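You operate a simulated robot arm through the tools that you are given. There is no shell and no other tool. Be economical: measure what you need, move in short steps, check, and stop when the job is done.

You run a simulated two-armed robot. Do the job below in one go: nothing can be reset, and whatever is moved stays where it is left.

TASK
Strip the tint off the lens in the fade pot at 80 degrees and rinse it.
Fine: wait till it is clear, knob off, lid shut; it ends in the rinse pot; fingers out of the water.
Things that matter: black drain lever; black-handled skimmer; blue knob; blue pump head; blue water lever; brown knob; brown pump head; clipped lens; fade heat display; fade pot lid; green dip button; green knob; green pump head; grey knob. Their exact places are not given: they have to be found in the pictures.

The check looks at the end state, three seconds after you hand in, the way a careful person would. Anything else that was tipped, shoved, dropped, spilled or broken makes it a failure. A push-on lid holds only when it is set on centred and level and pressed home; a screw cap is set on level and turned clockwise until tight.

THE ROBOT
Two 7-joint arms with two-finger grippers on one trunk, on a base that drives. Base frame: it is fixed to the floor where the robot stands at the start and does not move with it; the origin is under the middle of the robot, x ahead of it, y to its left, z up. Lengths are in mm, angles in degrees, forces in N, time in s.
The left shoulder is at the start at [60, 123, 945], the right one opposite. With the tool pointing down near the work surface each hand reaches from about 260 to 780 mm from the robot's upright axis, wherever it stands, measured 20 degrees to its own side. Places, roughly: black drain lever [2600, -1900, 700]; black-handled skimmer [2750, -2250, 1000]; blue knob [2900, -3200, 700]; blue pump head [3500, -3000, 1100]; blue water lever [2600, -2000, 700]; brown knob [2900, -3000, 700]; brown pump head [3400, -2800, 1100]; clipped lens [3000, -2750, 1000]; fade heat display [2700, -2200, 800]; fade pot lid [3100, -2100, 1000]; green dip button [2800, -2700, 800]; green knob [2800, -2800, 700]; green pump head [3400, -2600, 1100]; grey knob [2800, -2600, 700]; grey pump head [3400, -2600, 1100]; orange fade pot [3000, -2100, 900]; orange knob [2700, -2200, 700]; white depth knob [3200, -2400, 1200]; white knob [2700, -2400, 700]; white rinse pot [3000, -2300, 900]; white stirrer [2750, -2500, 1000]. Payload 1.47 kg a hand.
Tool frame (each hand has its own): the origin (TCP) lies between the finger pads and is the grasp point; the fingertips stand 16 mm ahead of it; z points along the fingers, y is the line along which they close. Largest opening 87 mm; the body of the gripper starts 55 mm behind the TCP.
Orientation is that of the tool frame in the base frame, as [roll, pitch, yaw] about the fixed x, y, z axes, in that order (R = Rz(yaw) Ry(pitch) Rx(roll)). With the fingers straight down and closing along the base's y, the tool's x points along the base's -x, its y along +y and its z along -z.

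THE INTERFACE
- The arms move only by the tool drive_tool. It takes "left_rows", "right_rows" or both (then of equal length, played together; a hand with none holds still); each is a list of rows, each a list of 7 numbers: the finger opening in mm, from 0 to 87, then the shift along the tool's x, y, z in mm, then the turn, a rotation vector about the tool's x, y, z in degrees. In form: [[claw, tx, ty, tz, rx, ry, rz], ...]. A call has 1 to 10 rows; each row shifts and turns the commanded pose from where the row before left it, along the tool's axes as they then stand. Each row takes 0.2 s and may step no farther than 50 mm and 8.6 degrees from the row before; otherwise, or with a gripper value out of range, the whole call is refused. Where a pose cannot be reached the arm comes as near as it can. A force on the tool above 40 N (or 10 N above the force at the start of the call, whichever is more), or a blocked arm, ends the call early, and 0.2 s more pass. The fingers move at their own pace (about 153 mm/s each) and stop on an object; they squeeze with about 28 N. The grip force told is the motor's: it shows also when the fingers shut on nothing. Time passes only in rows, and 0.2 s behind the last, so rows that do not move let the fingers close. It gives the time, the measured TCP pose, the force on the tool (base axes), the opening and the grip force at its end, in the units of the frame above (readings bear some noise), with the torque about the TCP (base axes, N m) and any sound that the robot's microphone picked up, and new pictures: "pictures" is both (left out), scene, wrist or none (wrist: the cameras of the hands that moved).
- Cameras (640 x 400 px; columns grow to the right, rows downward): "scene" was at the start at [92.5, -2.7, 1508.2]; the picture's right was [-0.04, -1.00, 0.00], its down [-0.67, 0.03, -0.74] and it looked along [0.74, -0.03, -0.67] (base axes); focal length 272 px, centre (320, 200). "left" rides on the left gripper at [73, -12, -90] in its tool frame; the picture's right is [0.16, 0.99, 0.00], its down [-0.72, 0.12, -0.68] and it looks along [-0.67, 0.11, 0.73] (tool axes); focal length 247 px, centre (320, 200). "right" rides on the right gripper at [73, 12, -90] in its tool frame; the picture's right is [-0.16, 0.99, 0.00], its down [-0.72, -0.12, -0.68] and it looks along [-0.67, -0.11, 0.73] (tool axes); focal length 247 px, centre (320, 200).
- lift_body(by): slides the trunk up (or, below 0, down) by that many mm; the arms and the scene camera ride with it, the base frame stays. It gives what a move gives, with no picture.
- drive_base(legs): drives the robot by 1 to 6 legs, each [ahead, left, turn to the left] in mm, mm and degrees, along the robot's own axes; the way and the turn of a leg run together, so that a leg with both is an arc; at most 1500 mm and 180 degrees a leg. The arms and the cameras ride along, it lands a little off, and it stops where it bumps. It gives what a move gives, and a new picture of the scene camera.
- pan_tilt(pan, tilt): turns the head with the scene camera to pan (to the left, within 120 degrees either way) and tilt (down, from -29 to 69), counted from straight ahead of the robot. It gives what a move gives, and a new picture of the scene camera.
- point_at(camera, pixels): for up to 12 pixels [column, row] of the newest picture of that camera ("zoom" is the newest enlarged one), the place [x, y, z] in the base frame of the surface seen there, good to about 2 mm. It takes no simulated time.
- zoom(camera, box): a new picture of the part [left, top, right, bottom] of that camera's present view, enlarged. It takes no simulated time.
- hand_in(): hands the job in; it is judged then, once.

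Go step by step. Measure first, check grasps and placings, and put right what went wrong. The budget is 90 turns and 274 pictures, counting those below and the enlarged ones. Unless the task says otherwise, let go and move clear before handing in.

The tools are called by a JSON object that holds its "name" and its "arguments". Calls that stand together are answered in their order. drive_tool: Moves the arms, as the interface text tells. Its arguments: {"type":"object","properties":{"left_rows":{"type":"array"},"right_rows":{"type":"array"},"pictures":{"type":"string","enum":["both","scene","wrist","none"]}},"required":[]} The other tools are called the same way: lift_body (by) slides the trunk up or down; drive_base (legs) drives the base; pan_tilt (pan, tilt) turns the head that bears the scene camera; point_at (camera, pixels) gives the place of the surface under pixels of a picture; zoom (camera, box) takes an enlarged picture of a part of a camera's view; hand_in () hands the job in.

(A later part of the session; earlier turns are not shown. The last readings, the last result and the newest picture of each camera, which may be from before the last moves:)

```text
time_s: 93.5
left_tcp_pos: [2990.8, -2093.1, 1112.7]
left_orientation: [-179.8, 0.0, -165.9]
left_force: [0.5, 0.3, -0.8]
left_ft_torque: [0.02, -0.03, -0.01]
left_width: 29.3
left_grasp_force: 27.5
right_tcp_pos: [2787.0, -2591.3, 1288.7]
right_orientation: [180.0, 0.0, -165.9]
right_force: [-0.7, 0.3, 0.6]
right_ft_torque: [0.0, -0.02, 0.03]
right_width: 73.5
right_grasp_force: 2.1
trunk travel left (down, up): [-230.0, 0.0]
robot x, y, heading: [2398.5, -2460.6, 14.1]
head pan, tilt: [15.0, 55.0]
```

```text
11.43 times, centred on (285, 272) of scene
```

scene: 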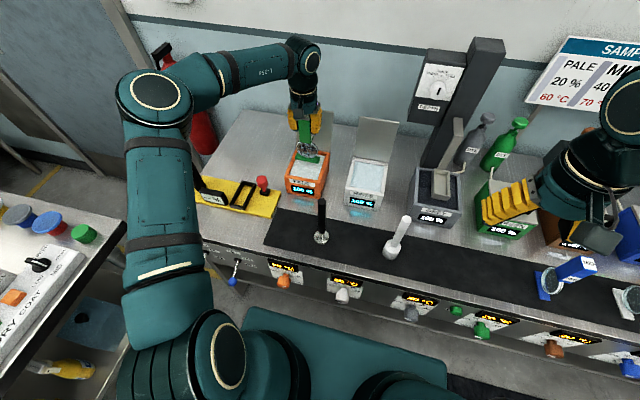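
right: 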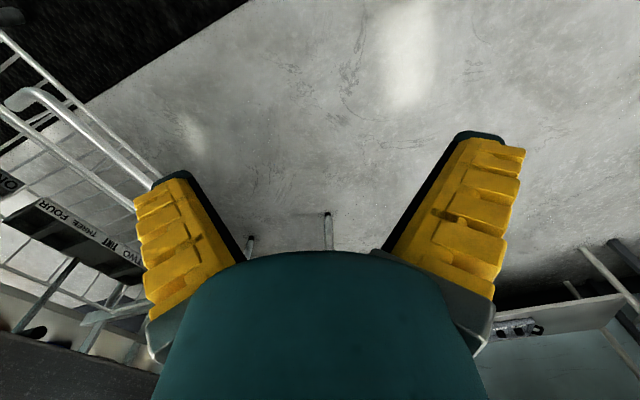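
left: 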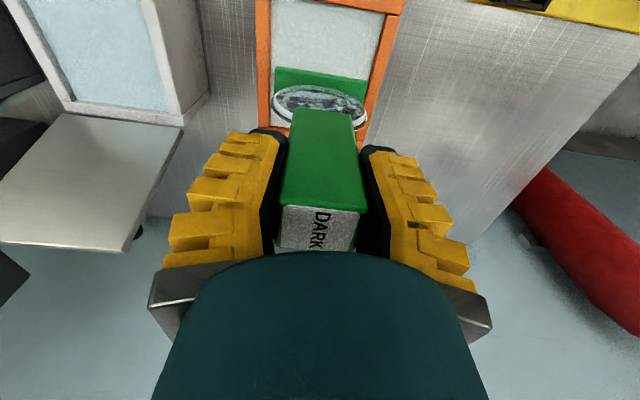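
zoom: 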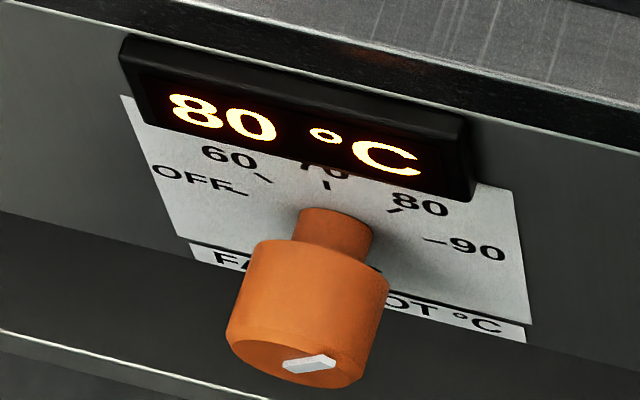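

The pot is at 80 °C and the lens looks much the same after 7 s. I'll soak it about 20 s more and compare.

{"name": "drive_tool", "arguments": {"left_rows": [[15, 0, 0, 30, 0, 0, 0], [15, 0, 0, 30, 0, 0, 0], [15, 0, 0, 30, 0, 0, 0], [15, 0, 0, 19, 0, 0, 0], [15, 0, 0, 0, 0, 0, 0], [15, 0, 0, 0, 0, 0, 0], [15, 0, 0, 0, 0, 0, 0], [15, 0, 0, 0, 0, 0, 0], [15, 0, 0, 0, 0, 0, 0], [15, 0, 0, 0, 0, 0, 0]], "pictures": "none"}}

{"name": "drive_tool", "arguments": {"left_rows": [[15, 0, 0, 0, 0, 0, 0], [15, 0, 0, 0, 0, 0, 0], [15, 0, 0, 0, 0, 0, 0], [15, 0, 0, 0, 0, 0, 0], [15, 0, 0, 0, 0, 0, 0], [15, 0, 0, 0, 0, 0, 0], [15, 0, 0, 0, 0, 0, 0], [15, 0, 0, 0, 0, 0, 0], [15, 0, 0, 0, 0, 0, 0], [15, 0, 0, 0, 0, 0, 0]], "pictures": "none"}}

{"name": "drive_tool", "arguments": {"left_rows": [[15, 0, 0, 0, 0, 0, 0], [15, 0, 0, 0, 0, 0, 0], [15, 0, 0, 0, 0, 0, 0], [15, 0, 0, 0, 0, 0, 0], [15, 0, 0, 0, 0, 0, 0], [15, 0, 0, 0, 0, 0, 0], [15, 0, 0, 0, 0, 0, 0], [15, 0, 0, 0, 0, 0, 0], [15, 0, 0, 0, 0, 0, 0], [15, 0, 0, 0, 0, 0, 0]], "pictures": "none"}}

{"name": "drive_tool", "arguments": {"left_rows": [[15, 0, 0, 0, 0, 0, 0], [15, 0, 0, 0, 0, 0, 0], [15, 0, 0, 0, 0, 0, 0], [15, 0, 0, 0, 0, 0, 0], [15, 0, 0, 0, 0, 0, 0], [15, 0, 0, 0, 0, 0, 0], [15, 0, 0, 0, 0, 0, 0], [15, 0, 0, 0, 0, 0, 0], [15, 0, 0, 0, 0, 0, 0], [15, 0, 0, 0, 0, 0, 0]], "pictures": "none"}}

{"name": "drive_tool", "arguments": {"left_rows": [[15, 0, 0, 0, 0, 0, 0], [15, 0, 0, 0, 0, 0, 0], [15, 0, 0, 0, 0, 0, 0], [15, 0, 0, 0, 0, 0, 0], [15, 0, 0, 0, 0, 0, 0], [15, 0, 0, 0, 0, 0, 0], [15, 0, 0, 0, 0, 0, 0], [15, 0, 0, 0, 0, 0, 0], [15, 0, 0, 0, 0, 0, 0], [15, 0, 0, 0, 0, 0, 0]], "pictures": "none"}}

{"name": "drive_tool", "arguments": {"left_rows": [[15, 0, 0, 0, 0, 0, 0], [15, 0, 0, 0, 0, 0, 0], [15, 0, 0, 0, 0, 0, 0], [15, 0, 0, 0, 0, 0, 0], [15, 0, 0, 0, 0, 0, 0], [15, 0, 0, 0, 0, 0, 0], [15, 0, 0, 0, 0, 0, 0], [15, 0, 0, 0, 0, 0, 0], [15, 0, 0, 0, 0, 0, 0], [15, 0, 0, 0, 0, 0, 0]], "pictures": "none"}}

{"name": "drive_tool", "arguments": {"left_rows": [[15, 0, 0, 0, 0, 0, 0], [15, 0, 0, 0, 0, 0, 0], [15, 0, 0, 0, 0, 0, 0], [15, 0, 0, -30, 0, 0, 0], [15, 0, 0, -30, 0, 0, 0], [15, 0, 0, -30, 0, 0, 0], [15, 0, 0, -20, 0, 0, 0]], "pictures": "both"}}

{"name": "zoom", "arguments": {"camera": "scene", "box": [290, 130, 330, 170]}}

```text
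time_s: 95.7
left_tcp_pos: [2990.4, -2093.9, 1004.4]
left_orientation: [-179.7, 0.0, -165.9]
left_force: [0.7, 0.9, 0.4]
left_ft_torque: [0.02, 0.04, -0.03]
left_width: 29.1
left_grasp_force: 28.5
right_tcp_pos: [2787.1, -2591.3, 1289.1]
right_orientation: [179.9, 0.0, -166.0]
right_force: [0.1, 0.2, 0.5]
right_ft_torque: [-0.01, 0.01, -0.01]
right_width: 73.5
right_grasp_force: 2.5
trunk travel left (down, up): [-230.0, 0.0]
robot x, y, heading: [2401.2, -2466.0, 14.0]
head pan, tilt: [15.0, 55.0]
```

```text
time_s: 97.9
left_tcp_pos: [2990.1, -2094.1, 1003.1]
left_orientation: [-179.8, 0.0, -165.8]
left_force: [-0.6, 0.2, -0.3]
left_ft_torque: [0.05, 0.01, 0.01]
left_width: 29.2
left_grasp_force: 28.0
right_tcp_pos: [2787.6, -2590.7, 1289.5]
right_orientation: [180.0, 0.0, -165.9]
right_force: [0.1, 0.1, 0.0]
right_ft_torque: [-0.03, 0.01, -0.03]
right_width: 73.7
right_grasp_force: 2.7
trunk travel left (down, up): [-230.0, 0.0]
robot x, y, heading: [2402.0, -2465.0, 14.2]
head pan, tilt: [15.0, 55.0]
```

```text
time_s: 100.1
left_tcp_pos: [2989.9, -2094.3, 1002.5]
left_orientation: [-179.8, -0.1, -166.0]
left_force: [0.5, 0.1, -0.8]
left_ft_torque: [0.06, 0.05, 0.0]
left_width: 29.0
left_grasp_force: 28.0
right_tcp_pos: [2787.0, -2591.3, 1289.9]
right_orientation: [180.0, 0.0, -166.0]
right_force: [0.1, 0.2, -0.1]
right_ft_torque: [0.04, -0.01, -0.04]
right_width: 73.8
right_grasp_force: 2.0
trunk travel left (down, up): [-230.0, 0.0]
robot x, y, heading: [2401.3, -2467.7, 14.2]
head pan, tilt: [15.0, 55.0]
```

```text
time_s: 102.3
left_tcp_pos: [2988.1, -2094.3, 1002.7]
left_orientation: [-179.8, 0.1, -165.8]
left_force: [-0.1, 0.3, -0.4]
left_ft_torque: [0.01, -0.01, 0.0]
left_width: 28.9
left_grasp_force: 28.5
right_tcp_pos: [2787.2, -2591.2, 1290.0]
right_orientation: [179.9, -0.1, -166.0]
right_force: [-0.4, 0.3, 0.2]
right_ft_torque: [0.0, 0.02, 0.0]
right_width: 73.2
right_grasp_force: 2.7
trunk travel left (down, up): [-230.0, 0.0]
robot x, y, heading: [2400.1, -2468.7, 14.3]
head pan, tilt: [15.0, 55.0]
```

```text
time_s: 104.5
left_tcp_pos: [2990.4, -2095.2, 1003.3]
left_orientation: [-179.7, 0.0, -165.9]
left_force: [-0.1, -0.2, -0.5]
left_ft_torque: [-0.01, -0.02, 0.03]
left_width: 29.2
left_grasp_force: 28.0
right_tcp_pos: [2786.4, -2590.7, 1289.2]
right_orientation: [179.9, 0.0, -166.0]
right_force: [0.1, 0.4, -0.7]
right_ft_torque: [0.0, 0.0, -0.01]
right_width: 73.5
right_grasp_force: 2.2
trunk travel left (down, up): [-230.0, 0.0]
robot x, y, heading: [2401.7, -2464.8, 14.2]
head pan, tilt: [15.0, 55.0]
```

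```text
time_s: 106.7
left_tcp_pos: [2989.8, -2094.1, 1003.2]
left_orientation: [-179.9, 0.0, -166.0]
left_force: [0.1, -0.5, -0.5]
left_ft_torque: [0.03, -0.02, 0.02]
left_width: 28.9
left_grasp_force: 27.9
right_tcp_pos: [2786.8, -2590.8, 1289.4]
right_orientation: [180.0, 0.0, -166.1]
right_force: [-0.2, 0.9, -0.4]
right_ft_torque: [-0.02, 0.04, 0.0]
right_width: 73.4
right_grasp_force: 1.9
trunk travel left (down, up): [-230.0, 0.0]
robot x, y, heading: [2400.4, -2464.3, 14.0]
head pan, tilt: [15.0, 55.0]
```

```text
time_s: 108.3
left_tcp_pos: [2991.7, -2095.2, 1114.4]
left_orientation: [-179.8, 0.1, -165.9]
left_force: [1.1, 0.4, -0.3]
left_ft_torque: [0.01, -0.02, 0.0]
left_width: 29.2
left_grasp_force: 28.0
right_tcp_pos: [2787.0, -2591.6, 1290.9]
right_orientation: [180.0, 0.0, -165.9]
right_force: [0.1, 0.0, -0.5]
right_ft_torque: [0.0, 0.02, -0.01]
right_width: 73.8
right_grasp_force: 2.4
trunk travel left (down, up): [-230.0, 0.0]
robot x, y, heading: [2399.7, -2463.4, 14.1]
head pan, tilt: [15.0, 55.0]
```

scene: 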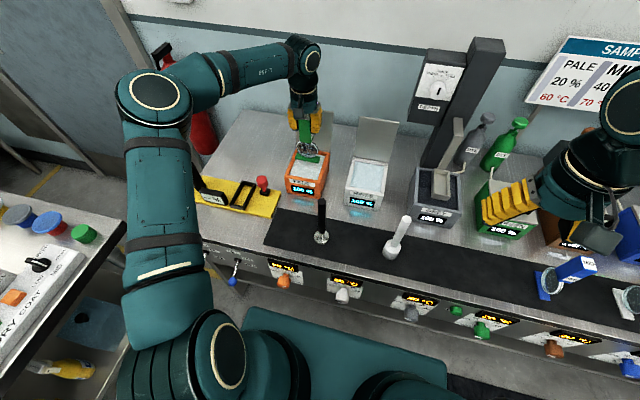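
left: 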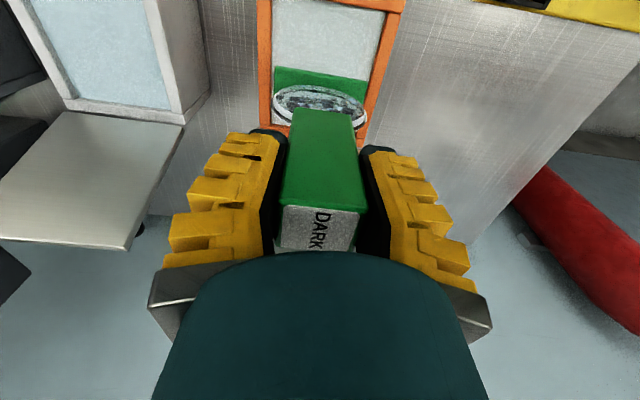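

```text
10.00 times, centred on (310, 150) of scene
```

zoom: 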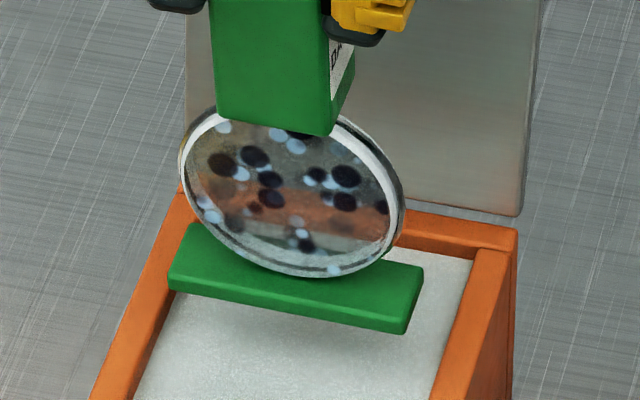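

The lens has stopped changing visibly, but the blotches leave doubt. I'll measure the tint meter and its slot so I can get a reading.

{"name": "zoom", "arguments": {"camera": "scene", "box": [185, 150, 285, 225]}}

{"name": "zoom", "arguments": {"camera": "left", "box": [255, 55, 385, 145]}}

{"name": "point_at", "arguments": {"camera": "scene", "pixels": [[234, 206], [244, 208], [256, 185], [245, 183], [240, 196], [263, 180], [262, 190], [275, 200], [215, 198], [268, 214], [244, 196]]}}

```text
5.33 times, centred on (235, 188) of scene
```

zoom: 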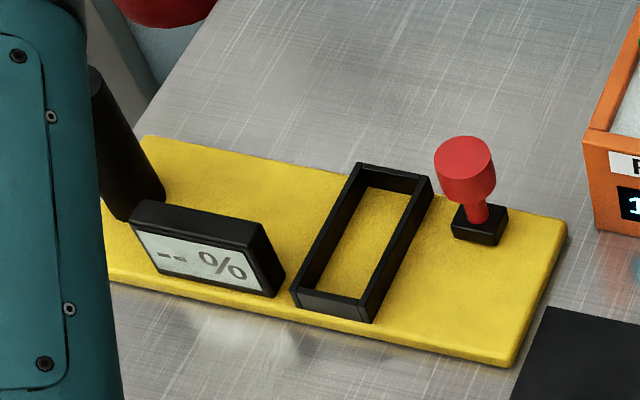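

```text
4.44 times, centred on (320, 100) of left
```

zoom: 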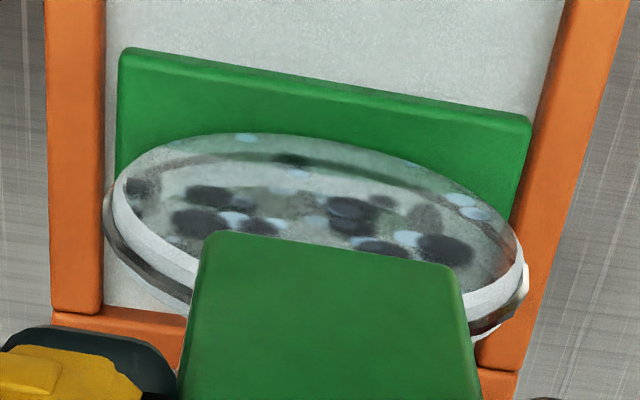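

```text
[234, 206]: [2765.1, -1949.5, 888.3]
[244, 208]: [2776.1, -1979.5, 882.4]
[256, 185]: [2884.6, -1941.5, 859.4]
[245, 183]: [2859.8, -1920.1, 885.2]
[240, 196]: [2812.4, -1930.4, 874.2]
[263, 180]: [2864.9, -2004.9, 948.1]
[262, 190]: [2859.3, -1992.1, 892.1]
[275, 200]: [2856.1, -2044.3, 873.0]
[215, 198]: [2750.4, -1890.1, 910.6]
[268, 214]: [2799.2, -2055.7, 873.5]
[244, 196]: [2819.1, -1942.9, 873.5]
```

The wrist view at (320,95) suggests the lens is mostly clear, but I want a meter reading. I'll measure the foot of the clip and the slot corners to see whether it fits.

{"name": "zoom", "arguments": {"camera": "scene", "box": [220, 170, 270, 215]}}

{"name": "point_at", "arguments": {"camera": "zoom", "pixels": [[170, 315], [265, 340], [355, 135], [255, 112], [190, 300], [255, 315], [330, 150], [270, 135], [250, 230], [410, 80], [400, 190], [110, 220]]}}

{"name": "point_at", "arguments": {"camera": "scene", "pixels": [[301, 158], [316, 162], [309, 161], [309, 164], [302, 153], [307, 140], [308, 115], [308, 135]]}}

```text
8.89 times, centred on (245, 192) of scene
```

zoom: 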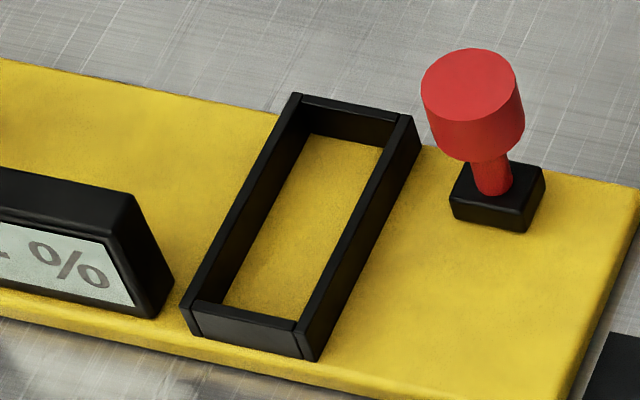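

```text
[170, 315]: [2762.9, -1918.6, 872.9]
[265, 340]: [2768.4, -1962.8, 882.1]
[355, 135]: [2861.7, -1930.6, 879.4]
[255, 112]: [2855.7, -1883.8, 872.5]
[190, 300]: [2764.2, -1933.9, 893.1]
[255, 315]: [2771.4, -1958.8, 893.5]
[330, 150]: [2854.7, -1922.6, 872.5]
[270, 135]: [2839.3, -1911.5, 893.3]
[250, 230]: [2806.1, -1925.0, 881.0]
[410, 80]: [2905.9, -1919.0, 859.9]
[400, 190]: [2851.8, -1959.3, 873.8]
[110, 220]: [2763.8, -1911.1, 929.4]
```

```text
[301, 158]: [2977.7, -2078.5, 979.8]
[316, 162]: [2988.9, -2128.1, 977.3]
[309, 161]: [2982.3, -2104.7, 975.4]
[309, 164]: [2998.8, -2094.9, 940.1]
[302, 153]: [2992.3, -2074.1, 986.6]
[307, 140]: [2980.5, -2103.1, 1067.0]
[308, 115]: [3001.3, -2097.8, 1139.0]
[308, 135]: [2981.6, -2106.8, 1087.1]
```

The slot is centred near (2818,-1938) at 16 degrees, and its frame top is at z 893. I'll carry the lens over at height, turned 90 degrees to match the slot.

{"name": "drive_tool", "arguments": {"left_rows": [[15, 0, 0, -35, 0, 0, 0], [15, 26, 39, 0, 0, 0, 0], [15, 26, 39, 0, 0, 0, 0], [15, 26, 39, 0, 0, 0, 0], [15, 26, 39, 0, 0, 0, 0], [15, 26, 40, 0, 0, 0, 0], [15, 0, 0, 0, 0, 0, -8.5], [15, 0, 0, 0, 0, 0, -8.5], [15, 0, 0, 0, 0, 0, -8.5], [15, 0, 0, 0, 0, 0, -8.5]], "pictures": "none"}}

{"name": "drive_tool", "arguments": {"left_rows": [[15, 0, 0, 0, 0, 0, -8.5], [15, 0, 0, 0, 0, 0, -8.5], [15, 0, 0, 0, 0, 0, -8.5], [15, 0, 0, 0, 0, 0, -8.5], [15, 0, 0, 0, 0, 0, -8.5], [15, 0, 0, 0, 0, 0, -8.5], [15, 0, 0, 0, 0, 0, -3], [15, 0, 0, 0, 0, 0, 0]], "pictures": "both"}}

{"name": "pan_tilt", "arguments": {"pan": 35, "tilt": 50}}

{"name": "zoom", "arguments": {"camera": "scene", "box": [240, 80, 440, 220]}}

```text
time_s: 110.5
left_tcp_pos: [2817.6, -1934.4, 1148.1]
left_orientation: [-179.8, -0.2, -131.8]
left_force: [0.2, -0.3, -0.7]
left_ft_torque: [0.03, 0.0, 0.03]
left_width: 29.0
left_grasp_force: 27.5
right_tcp_pos: [2787.4, -2590.6, 1290.7]
right_orientation: [-179.9, 0.0, -166.1]
right_force: [-0.1, 0.8, -0.1]
right_ft_torque: [-0.04, -0.01, 0.02]
right_width: 73.6
right_grasp_force: 2.6
trunk travel left (down, up): [-230.0, 0.0]
robot x, y, heading: [2403.8, -2462.5, 14.3]
head pan, tilt: [15.0, 55.0]
```

```text
time_s: 112.3
left_tcp_pos: [2816.2, -1933.4, 1148.4]
left_orientation: [-180.0, -0.1, -77.8]
left_force: [-1.1, -0.8, -0.6]
left_ft_torque: [0.04, 0.01, -0.03]
left_width: 28.8
left_grasp_force: 28.6
right_tcp_pos: [2786.6, -2591.5, 1288.7]
right_orientation: [180.0, 0.0, -166.0]
right_force: [-0.5, 0.0, 0.6]
right_ft_torque: [0.0, 0.05, 0.04]
right_width: 73.6
right_grasp_force: 2.3
trunk travel left (down, up): [-230.0, 0.0]
robot x, y, heading: [2401.1, -2469.1, 14.3]
head pan, tilt: [15.0, 55.0]
```

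scene: 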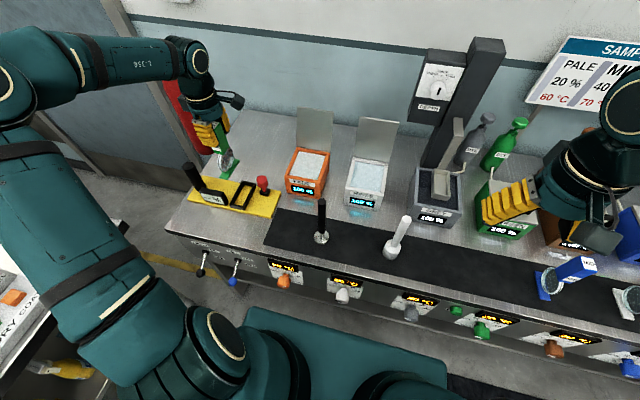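
left: 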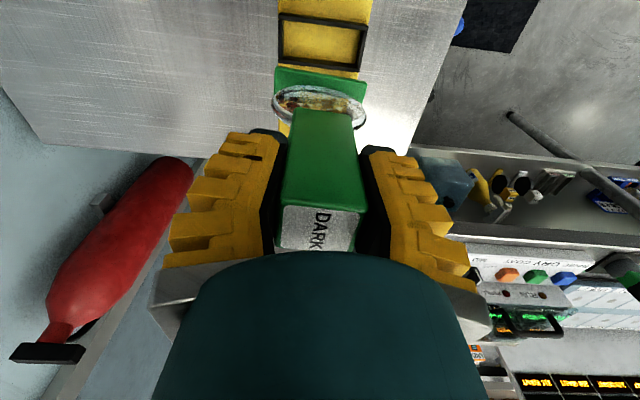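

```text
time_s: 113.2
left_tcp_pos: [2817.0, -1934.0, 1148.5]
left_orientation: [-179.9, -0.2, -77.9]
left_force: [-0.1, 0.6, -1.0]
left_ft_torque: [0.0, 0.03, 0.0]
left_width: 29.0
left_grasp_force: 27.9
right_tcp_pos: [2787.3, -2590.0, 1289.1]
right_orientation: [-180.0, -0.1, -166.0]
right_force: [-0.7, -0.1, -0.5]
right_ft_torque: [0.01, -0.02, -0.02]
right_width: 73.5
right_grasp_force: 2.6
trunk travel left (down, up): [-230.0, 0.0]
robot x, y, heading: [2401.5, -2469.1, 14.1]
head pan, tilt: [35.0, 50.0]
```

scene: 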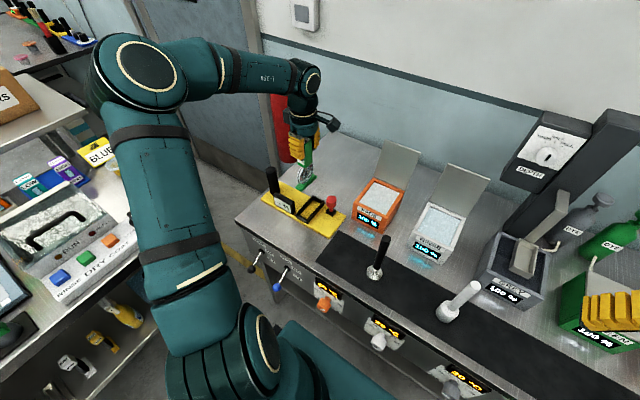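

```text
2.86 times, centred on (340, 150) of scene
```

zoom: 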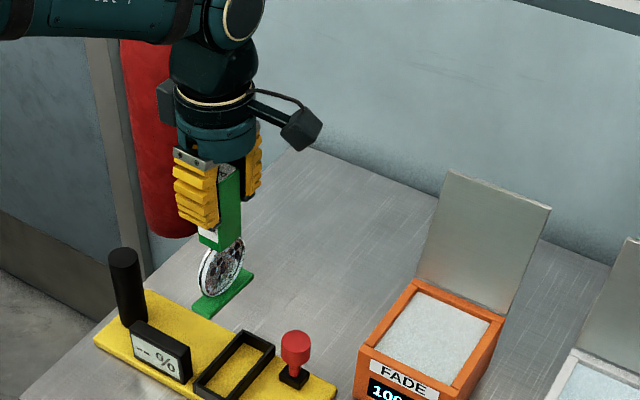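

The lens is over the tray. I'll measure the slot and the foot from the wrist camera.

{"name": "zoom", "arguments": {"camera": "left", "box": [260, 0, 390, 130]}}

{"name": "point_at", "arguments": {"camera": "left", "pixels": [[281, 15], [366, 29], [279, 63], [358, 72], [323, 20], [275, 69], [365, 80], [275, 92], [320, 40], [282, 40], [361, 50]]}}

```text
3.08 times, centred on (325, 65) of left
```

zoom: 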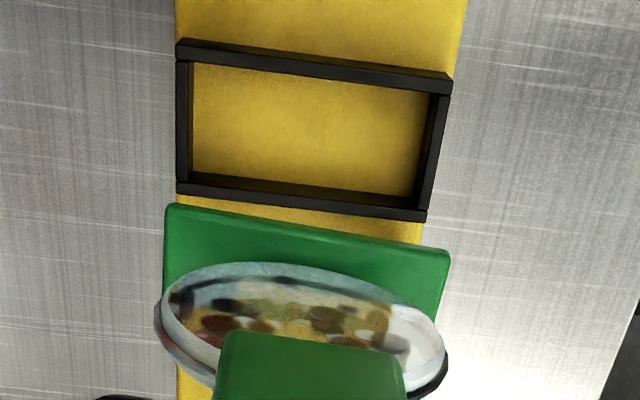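

```text
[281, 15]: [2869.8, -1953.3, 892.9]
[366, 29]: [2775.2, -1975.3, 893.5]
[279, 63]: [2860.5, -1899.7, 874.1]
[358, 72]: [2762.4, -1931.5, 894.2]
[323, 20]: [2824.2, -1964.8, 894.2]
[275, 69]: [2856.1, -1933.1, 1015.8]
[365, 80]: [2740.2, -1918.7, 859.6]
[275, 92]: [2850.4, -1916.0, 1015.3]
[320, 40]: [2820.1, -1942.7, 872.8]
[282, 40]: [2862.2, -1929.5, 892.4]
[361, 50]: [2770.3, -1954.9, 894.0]
```

The slot centre is (2816,-1942) at 13 degrees, so I need 8 mm right and 3 mm back. I'll go down until the foot is just above the frame.

{"name": "drive_tool", "arguments": {"left_rows": [[15, 8, 2.8, 0, 0, 0, 0.8], [15, 0, 0, 40, 0, 0, 0], [15, 0, 0, 40, 0, 0, 0], [15, 0, 0, 22, 0, 0, 0], [15, 0, 0, 0, 0, 0, 0]], "pictures": "both"}}

{"name": "zoom", "arguments": {"camera": "scene", "box": [250, 120, 370, 240]}}

{"name": "zoom", "arguments": {"camera": "left", "box": [250, 20, 390, 130]}}

```text
time_s: 114.4
left_tcp_pos: [2813.1, -1943.3, 1044.3]
left_orientation: [-180.0, -0.2, -78.7]
left_force: [0.2, 0.0, -0.7]
left_ft_torque: [-0.01, 0.04, 0.02]
left_width: 28.7
left_grasp_force: 27.8
right_tcp_pos: [2787.4, -2590.5, 1289.1]
right_orientation: [180.0, -0.1, -165.9]
right_force: [-0.1, 0.0, -0.6]
right_ft_torque: [-0.02, -0.01, 0.01]
right_width: 73.8
right_grasp_force: 2.6
trunk travel left (down, up): [-230.0, 0.0]
robot x, y, heading: [2401.6, -2469.2, 14.0]
head pan, tilt: [35.0, 50.0]
```

scene: 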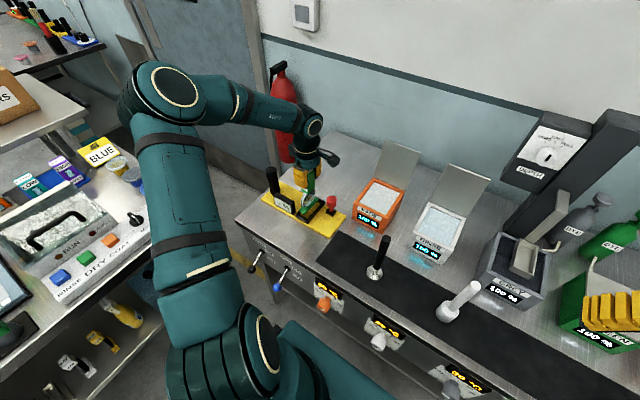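
left: 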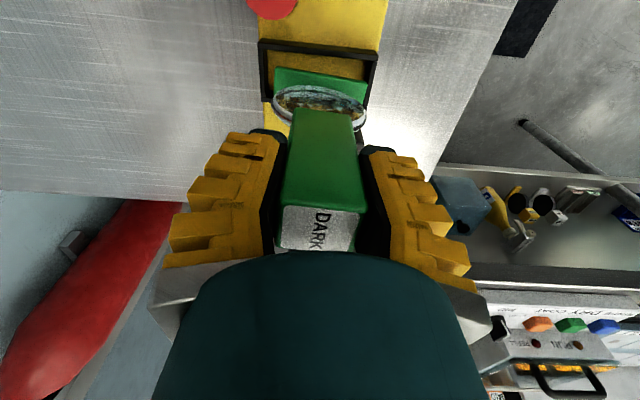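

```text
3.33 times, centred on (310, 180) of scene
```

zoom: 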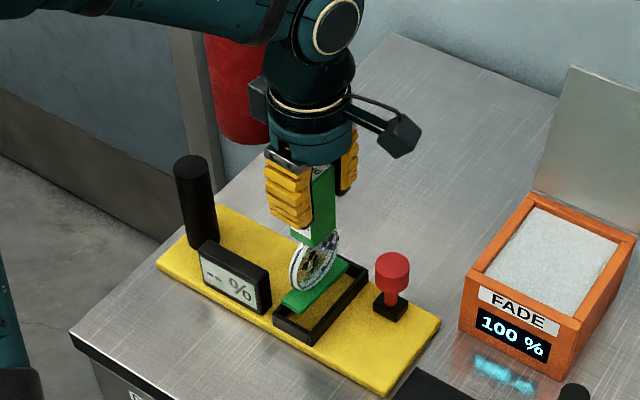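

```text
3.64 times, centred on (320, 75) of left
```

zoom: 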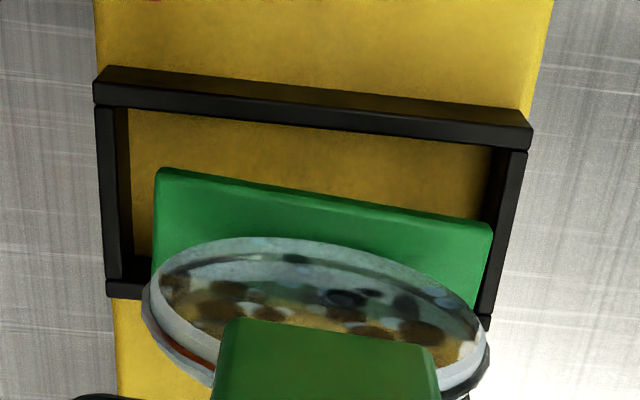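

The foot is just above the frame and the meter still shows "--". I'll measure the foot corners to fine-tune before lowering.

{"name": "point_at", "arguments": {"camera": "zoom", "pixels": [[162, 172], [487, 228], [158, 250], [130, 115], [495, 150], [132, 250], [482, 290], [320, 200], [110, 85], [525, 125]]}}

```text
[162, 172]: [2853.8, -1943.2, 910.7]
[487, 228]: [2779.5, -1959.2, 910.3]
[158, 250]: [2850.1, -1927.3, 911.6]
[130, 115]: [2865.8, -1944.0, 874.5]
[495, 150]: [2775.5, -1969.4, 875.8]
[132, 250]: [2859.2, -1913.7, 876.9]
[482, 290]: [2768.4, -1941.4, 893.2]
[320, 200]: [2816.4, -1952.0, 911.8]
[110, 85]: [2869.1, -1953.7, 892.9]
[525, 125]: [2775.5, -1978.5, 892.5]
```

The foot needs about 2.5 mm forward and 2 mm right to sit mid-slot. I'll shift and lower into the slot.

{"name": "drive_tool", "arguments": {"left_rows": [[15, 2, -2.7, 0, 0, 0, 0], [15, 0, 0, 8, 0, 0, 0], [15, 0, 0, 8, 0, 0, 0], [15, 0, 0, 6, 0, 0, 0], [15, 0, 0, 0, 0, 0, 0]], "pictures": "wrist"}}

{"name": "zoom", "arguments": {"camera": "scene", "box": [250, 140, 350, 230]}}

{"name": "zoom", "arguments": {"camera": "left", "box": [250, 20, 390, 130]}}

```text
time_s: 115.6
left_tcp_pos: [2816.1, -1945.3, 1024.3]
left_orientation: [-180.0, -0.1, -78.7]
left_force: [0.5, -0.2, -0.2]
left_ft_torque: [0.03, 0.01, 0.03]
left_width: 28.9
left_grasp_force: 27.7
right_tcp_pos: [2786.6, -2591.2, 1289.1]
right_orientation: [-180.0, 0.0, -166.0]
right_force: [0.2, 0.1, 0.4]
right_ft_torque: [-0.01, 0.01, 0.02]
right_width: 73.8
right_grasp_force: 2.6
trunk travel left (down, up): [-230.0, 0.0]
robot x, y, heading: [2399.8, -2463.0, 14.1]
head pan, tilt: [35.0, 50.0]
```

left: 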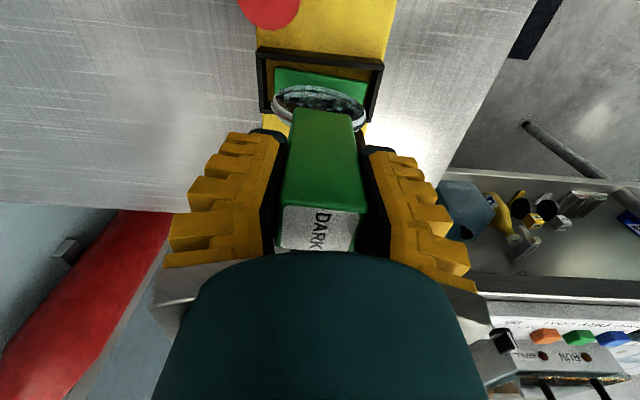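

```text
4.44 times, centred on (300, 185) of scene
```

zoom: 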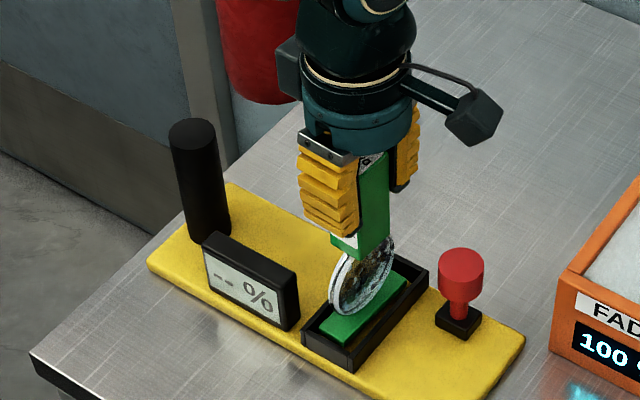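

```text
3.64 times, centred on (320, 75) of left
```

zoom: 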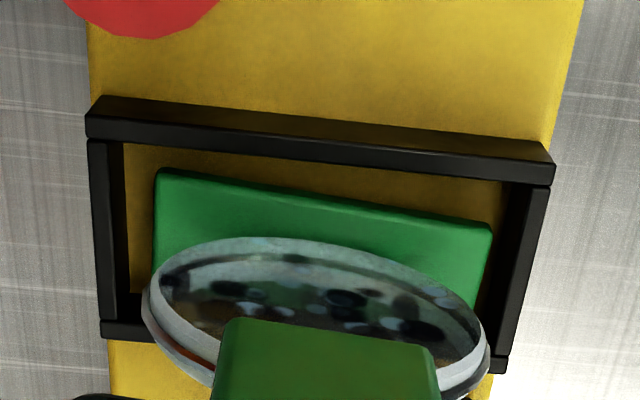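

The foot has entered the slot with clear margins. I'll lower it to the floor and look at the meter.

{"name": "drive_tool", "arguments": {"left_rows": [[15, 0, 0, 4, 0, 0, 0], [15, 0, 0, 3, 0, 0, 0], [15, 0, 0, 1, 0, 0, 0], [15, 0, 0, 0, 0, 0, 0], [15, 0, 0, 0, 0, 0, 0], [15, 0, 0, 0, 0, 0, 0]], "pictures": "none"}}

{"name": "zoom", "arguments": {"camera": "scene", "box": [250, 140, 350, 230]}}

```text
time_s: 117.0
left_tcp_pos: [2818.4, -1945.2, 1015.4]
left_orientation: [180.0, -0.3, -78.7]
left_force: [-0.8, -0.3, -1.4]
left_ft_torque: [0.01, 0.02, 0.04]
left_width: 29.1
left_grasp_force: 28.1
right_tcp_pos: [2786.9, -2591.0, 1289.4]
right_orientation: [-180.0, 0.0, -166.0]
right_force: [0.3, 0.9, -0.1]
right_ft_torque: [0.0, 0.01, 0.01]
right_width: 73.4
right_grasp_force: 2.6
trunk travel left (down, up): [-230.0, 0.0]
robot x, y, heading: [2401.0, -2464.9, 14.1]
head pan, tilt: [35.0, 50.0]
```

```text
4.44 times, centred on (300, 185) of scene
```

zoom: 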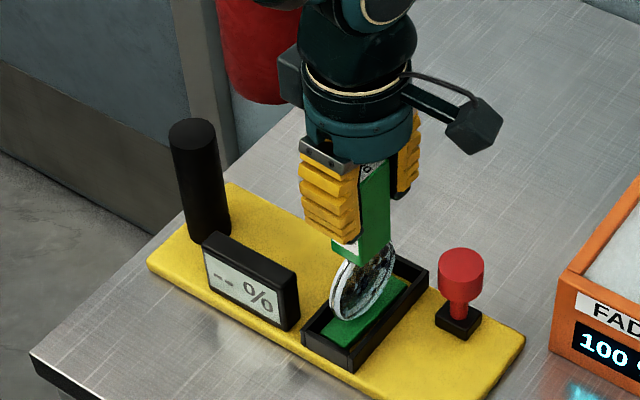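

The display still shows "--" and there's no floor contact yet. I'll lower a little more.

{"name": "drive_tool", "arguments": {"left_rows": [[15, 0, 0, 1.5, 0, 0, 0], [15, 0, 0, 1.5, 0, 0, 0], [15, 0, 0, 0, 0, 0, 0], [15, 0, 0, 0, 0, 0, 0]], "pictures": "none"}}

{"name": "zoom", "arguments": {"camera": "scene", "box": [280, 170, 330, 215]}}

```text
time_s: 118.0
left_tcp_pos: [2818.0, -1944.7, 1014.1]
left_orientation: [-180.0, 0.0, -78.6]
left_force: [-2.0, 0.5, 8.2]
left_ft_torque: [0.15, 0.01, 0.04]
left_width: 29.2
left_grasp_force: 28.2
right_tcp_pos: [2785.8, -2592.1, 1290.0]
right_orientation: [-180.0, 0.0, -166.0]
right_force: [0.1, -0.4, -0.2]
right_ft_torque: [0.0, 0.0, 0.02]
right_width: 73.6
right_grasp_force: 2.4
trunk travel left (down, up): [-230.0, 0.0]
robot x, y, heading: [2400.0, -2461.5, 14.1]
head pan, tilt: [35.0, 50.0]
```

```text
8.89 times, centred on (305, 192) of scene
```

zoom: 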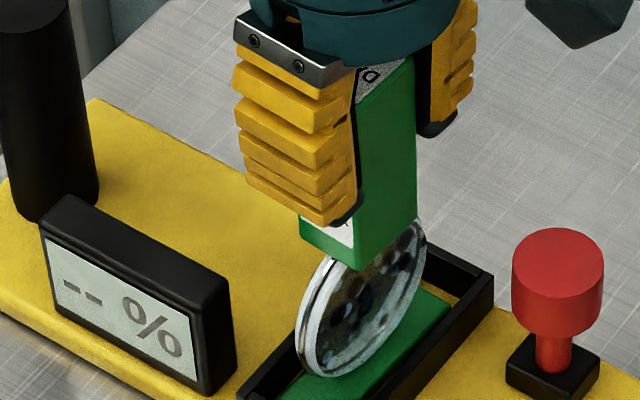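

The lens is seated with light contact and there's still no reading; it may need to stand free. I'll open the fingers slightly and look.

{"name": "drive_tool", "arguments": {"left_rows": [[45, 0, 0, -0.8, 0, 0, 0], [45, 0, 0, 0, 0, 0, 0], [45, 0, 0, 0, 0, 0, 0], [45, 0, 0, 0, 0, 0, 0], [45, 0, 0, 0, 0, 0, 0]], "pictures": "none"}}

{"name": "zoom", "arguments": {"camera": "scene", "box": [270, 160, 340, 220]}}

```text
time_s: 119.2
left_tcp_pos: [2818.9, -1944.8, 1014.7]
left_orientation: [179.9, -0.2, -78.7]
left_force: [-0.6, -0.5, 0.2]
left_ft_torque: [0.0, 0.02, -0.01]
left_width: 50.4
left_grasp_force: 3.8
right_tcp_pos: [2787.8, -2590.4, 1288.9]
right_orientation: [180.0, -0.1, -166.0]
right_force: [-0.3, -0.5, 0.1]
right_ft_torque: [0.01, -0.04, 0.02]
right_width: 73.6
right_grasp_force: 2.9
trunk travel left (down, up): [-230.0, 0.0]
robot x, y, heading: [2404.2, -2468.0, 13.9]
head pan, tilt: [35.0, 50.0]
```

```text
6.67 times, centred on (305, 190) of scene
```

zoom: 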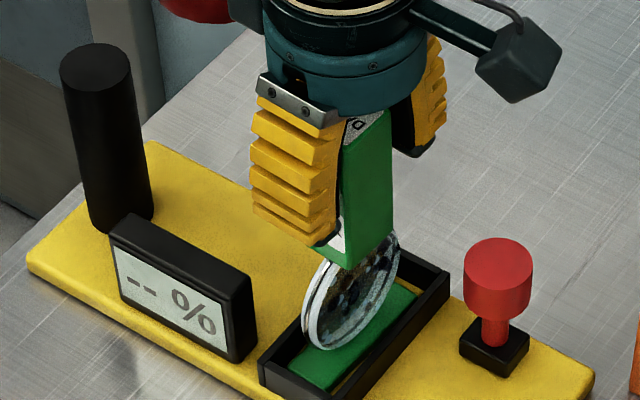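

Still "--", so the red plunger beside the slot is probably the read button. I'll raise the hand off the free-standing lens and measure the plunger.

{"name": "drive_tool", "arguments": {"left_rows": [[50, 0, 0, -45, 0, 0, 0], [50, 0, 0, -45, 0, 0, 0], [50, 0, 0, -45, 0, 0, 0], [0, 0, 0, 0, 0, 0, 0], [0, 0, 0, 0, 0, 0, 0]], "pictures": "both"}}

{"name": "zoom", "arguments": {"camera": "scene", "box": [260, 150, 350, 230]}}

{"name": "point_at", "arguments": {"camera": "zoom", "pixels": [[500, 235], [480, 250], [515, 250], [497, 285], [460, 325], [500, 345], [310, 140], [270, 250]]}}

```text
time_s: 120.4
left_tcp_pos: [2817.3, -1943.0, 1148.7]
left_orientation: [180.0, -0.2, -78.7]
left_force: [0.3, 0.5, 0.4]
left_ft_torque: [-0.01, -0.03, -0.02]
left_width: 0.3
left_grasp_force: 28.1
right_tcp_pos: [2786.8, -2591.8, 1290.1]
right_orientation: [-180.0, 0.0, -165.9]
right_force: [-0.7, 0.0, 0.1]
right_ft_torque: [-0.01, -0.04, 0.01]
right_width: 73.6
right_grasp_force: 2.6
trunk travel left (down, up): [-230.0, 0.0]
robot x, y, heading: [2402.4, -2463.5, 13.9]
head pan, tilt: [35.0, 50.0]
```

scene: 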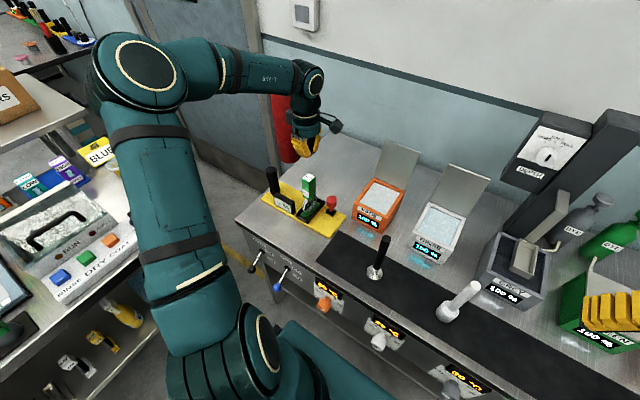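
left: 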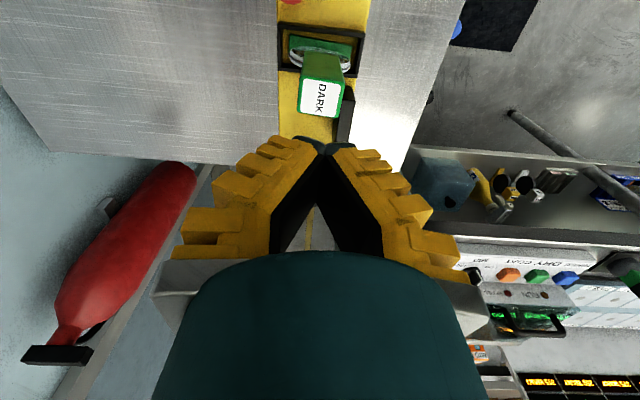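

```text
5.00 times, centred on (305, 190) of scene
```

zoom: 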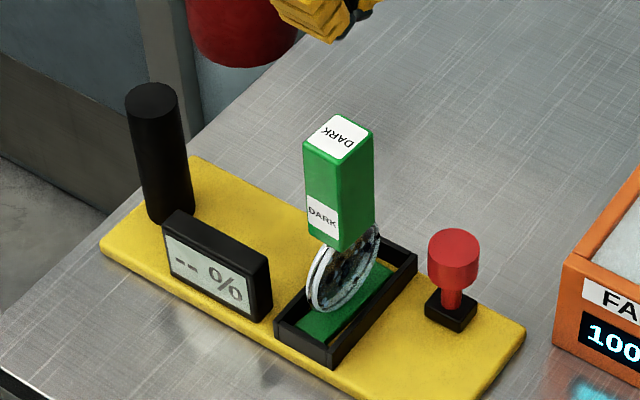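

```text
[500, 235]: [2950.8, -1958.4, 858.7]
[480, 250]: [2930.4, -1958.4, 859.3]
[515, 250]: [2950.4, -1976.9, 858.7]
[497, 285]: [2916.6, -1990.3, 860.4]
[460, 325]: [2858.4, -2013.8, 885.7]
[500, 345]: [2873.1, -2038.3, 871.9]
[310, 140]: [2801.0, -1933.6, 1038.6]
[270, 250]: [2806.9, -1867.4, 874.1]
```

The lens stands firmly in the slot. I'll measure the plunger's top at zoom (453,243).

{"name": "point_at", "arguments": {"camera": "zoom", "pixels": [[453, 243], [440, 243], [467, 243], [453, 234], [453, 252], [453, 275], [450, 298], [452, 315], [150, 95]]}}

{"name": "zoom", "arguments": {"camera": "scene", "box": [310, 180, 350, 220]}}

```text
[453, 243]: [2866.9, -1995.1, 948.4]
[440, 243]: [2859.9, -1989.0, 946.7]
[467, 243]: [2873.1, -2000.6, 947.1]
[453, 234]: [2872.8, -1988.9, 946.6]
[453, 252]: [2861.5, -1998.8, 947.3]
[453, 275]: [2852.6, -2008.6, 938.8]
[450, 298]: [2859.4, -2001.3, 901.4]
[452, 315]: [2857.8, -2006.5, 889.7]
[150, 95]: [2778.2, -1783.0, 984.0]
```

```text
10.00 times, centred on (330, 200) of scene
```

zoom: 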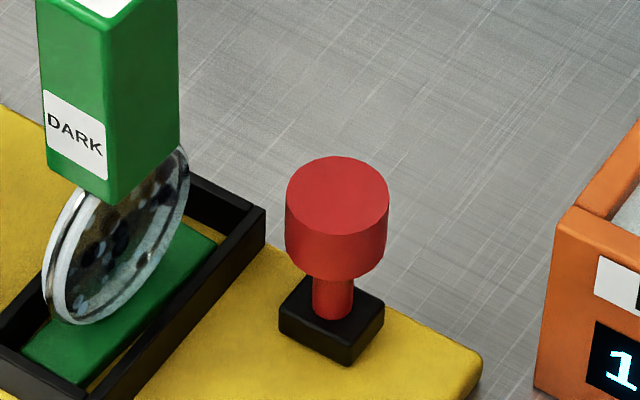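

The plunger top is at (2866.5,-1995,948) on a stem in a guide. I'll move over it with closed fingers and press gently.

{"name": "drive_tool", "arguments": {"left_rows": [[0, 30.3, -19, 0, 0, 0, 0], [0, 30.3, -19, 0, 0, 0, 0], [0, 0, 0, 45, 0, 0, 0], [0, 0, 0, 45, 0, 0, 0], [0, 0, 0, 45, 0, 0, 0], [0, 0, 0, 35, 0, 0, 0], [0, 0, 0, 0, 0, 0, 0]], "pictures": "none"}}

{"name": "zoom", "arguments": {"camera": "scene", "box": [260, 140, 360, 230]}}

```text
time_s: 122.0
left_tcp_pos: [2867.6, -1997.3, 978.0]
left_orientation: [-179.9, -0.2, -78.7]
left_force: [1.0, 0.4, 0.2]
left_ft_torque: [0.01, -0.02, 0.0]
left_width: 0.0
left_grasp_force: 28.2
right_tcp_pos: [2786.0, -2592.4, 1289.4]
right_orientation: [-179.9, 0.0, -165.9]
right_force: [0.2, 0.0, -0.3]
right_ft_torque: [-0.01, -0.01, 0.0]
right_width: 73.4
right_grasp_force: 2.6
trunk travel left (down, up): [-230.0, 0.0]
robot x, y, heading: [2397.3, -2467.1, 14.0]
head pan, tilt: [35.0, 50.0]
```

```text
4.44 times, centred on (310, 185) of scene
```

zoom: 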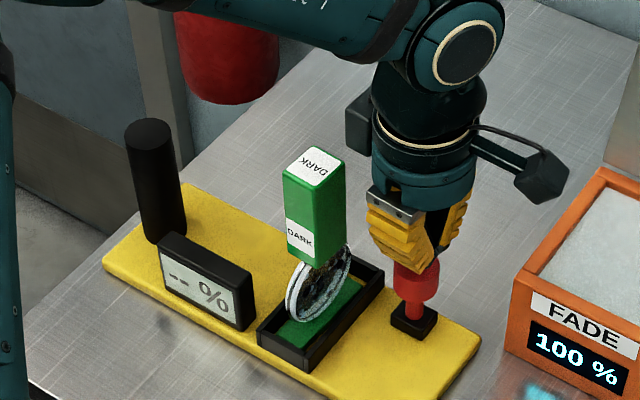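

The fingertips are about 14 mm above the plunger and clear of the lens. I'll press down in small steps.

{"name": "drive_tool", "arguments": {"left_rows": [[0, 0, 0, 10, 0, 0, 0], [0, 0, 0, 4, 0, 0, 0], [0, 0, 0, 4, 0, 0, 0], [0, 0, 0, 4, 0, 0, 0], [0, 0, 0, 0, 0, 0, 0]], "pictures": "none"}}

{"name": "zoom", "arguments": {"camera": "scene", "box": [260, 140, 360, 230]}}

```text
time_s: 123.2
left_tcp_pos: [2867.9, -1996.3, 960.9]
left_orientation: [-179.8, 0.0, -78.7]
left_force: [-1.1, 4.2, 29.9]
left_ft_torque: [0.06, 0.02, 0.02]
left_width: 5.9
left_grasp_force: 27.9
right_tcp_pos: [2784.2, -2591.9, 1289.7]
right_orientation: [-180.0, 0.1, -165.9]
right_force: [0.0, 0.2, 0.5]
right_ft_torque: [-0.03, -0.02, -0.03]
right_width: 73.6
right_grasp_force: 2.6
trunk travel left (down, up): [-230.0, 0.0]
robot x, y, heading: [2398.4, -2463.7, 14.1]
head pan, tilt: [35.0, 50.0]
```

```text
4.44 times, centred on (310, 185) of scene
```

zoom: 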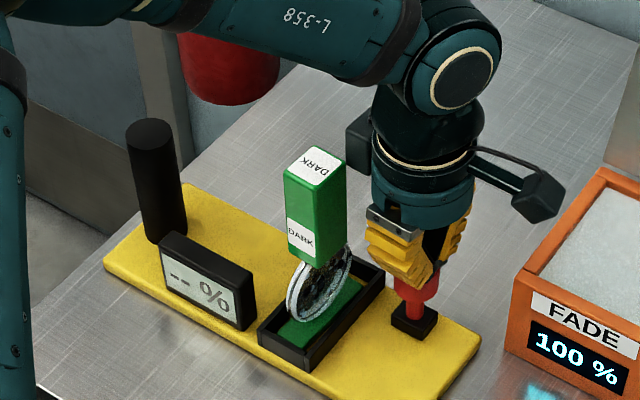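

At 30 N it barely moved and gave no reading, so I won't force it. I'll lift off and check that the plunger and display are as before.

{"name": "drive_tool", "arguments": {"left_rows": [[0, 0, 0, -30, 0, 0, 0], [0, 0, 0, -45, 0, 0, 0], [0, 0, 0, -45, 0, 0, 0], [0, 0, 0, -45, 0, 0, 0], [50, -30, 19, 0, 0, 0, 0], [50, -30, 19, 0, 0, 0, 0]], "pictures": "scene"}}

{"name": "zoom", "arguments": {"camera": "scene", "box": [260, 140, 360, 230]}}

{"name": "zoom", "arguments": {"camera": "scene", "box": [290, 180, 350, 230]}}

```text
time_s: 124.6
left_tcp_pos: [2817.0, -1946.5, 1123.7]
left_orientation: [180.0, -0.2, -78.8]
left_force: [0.2, -1.3, -0.2]
left_ft_torque: [-0.01, -0.02, -0.01]
left_width: 55.2
left_grasp_force: 3.6
right_tcp_pos: [2786.1, -2591.4, 1288.2]
right_orientation: [-180.0, 0.0, -166.0]
right_force: [0.1, -0.5, -0.2]
right_ft_torque: [0.03, 0.03, 0.01]
right_width: 73.3
right_grasp_force: 1.9
trunk travel left (down, up): [-230.0, 0.0]
robot x, y, heading: [2402.6, -2465.5, 14.0]
head pan, tilt: [35.0, 50.0]
```

scene: 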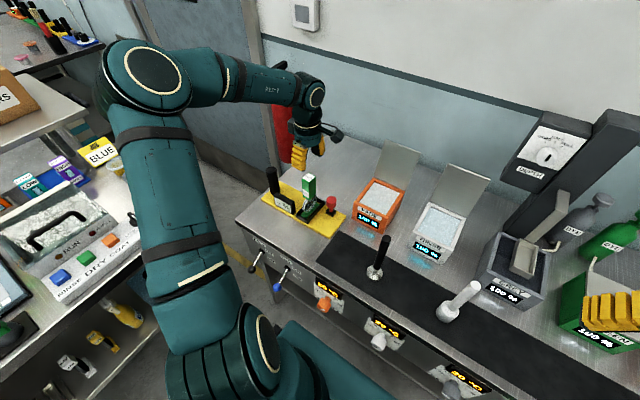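

```text
4.44 times, centred on (310, 185) of scene
```

zoom: 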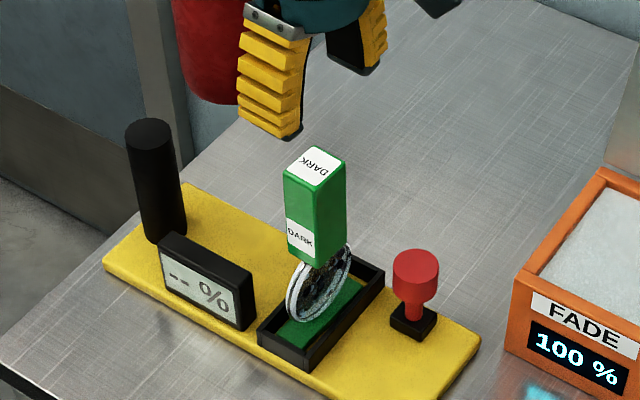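

```text
8.00 times, centred on (320, 205) of scene
```

zoom: 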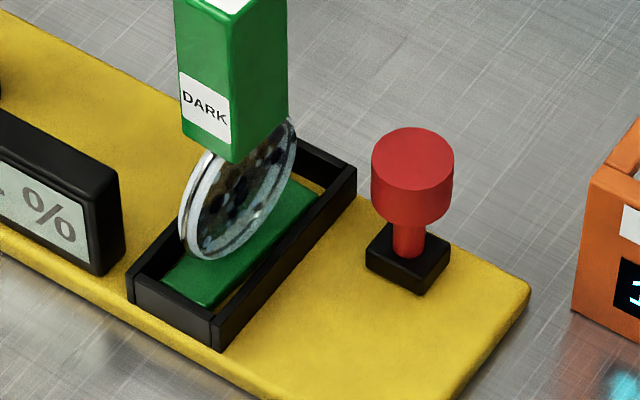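

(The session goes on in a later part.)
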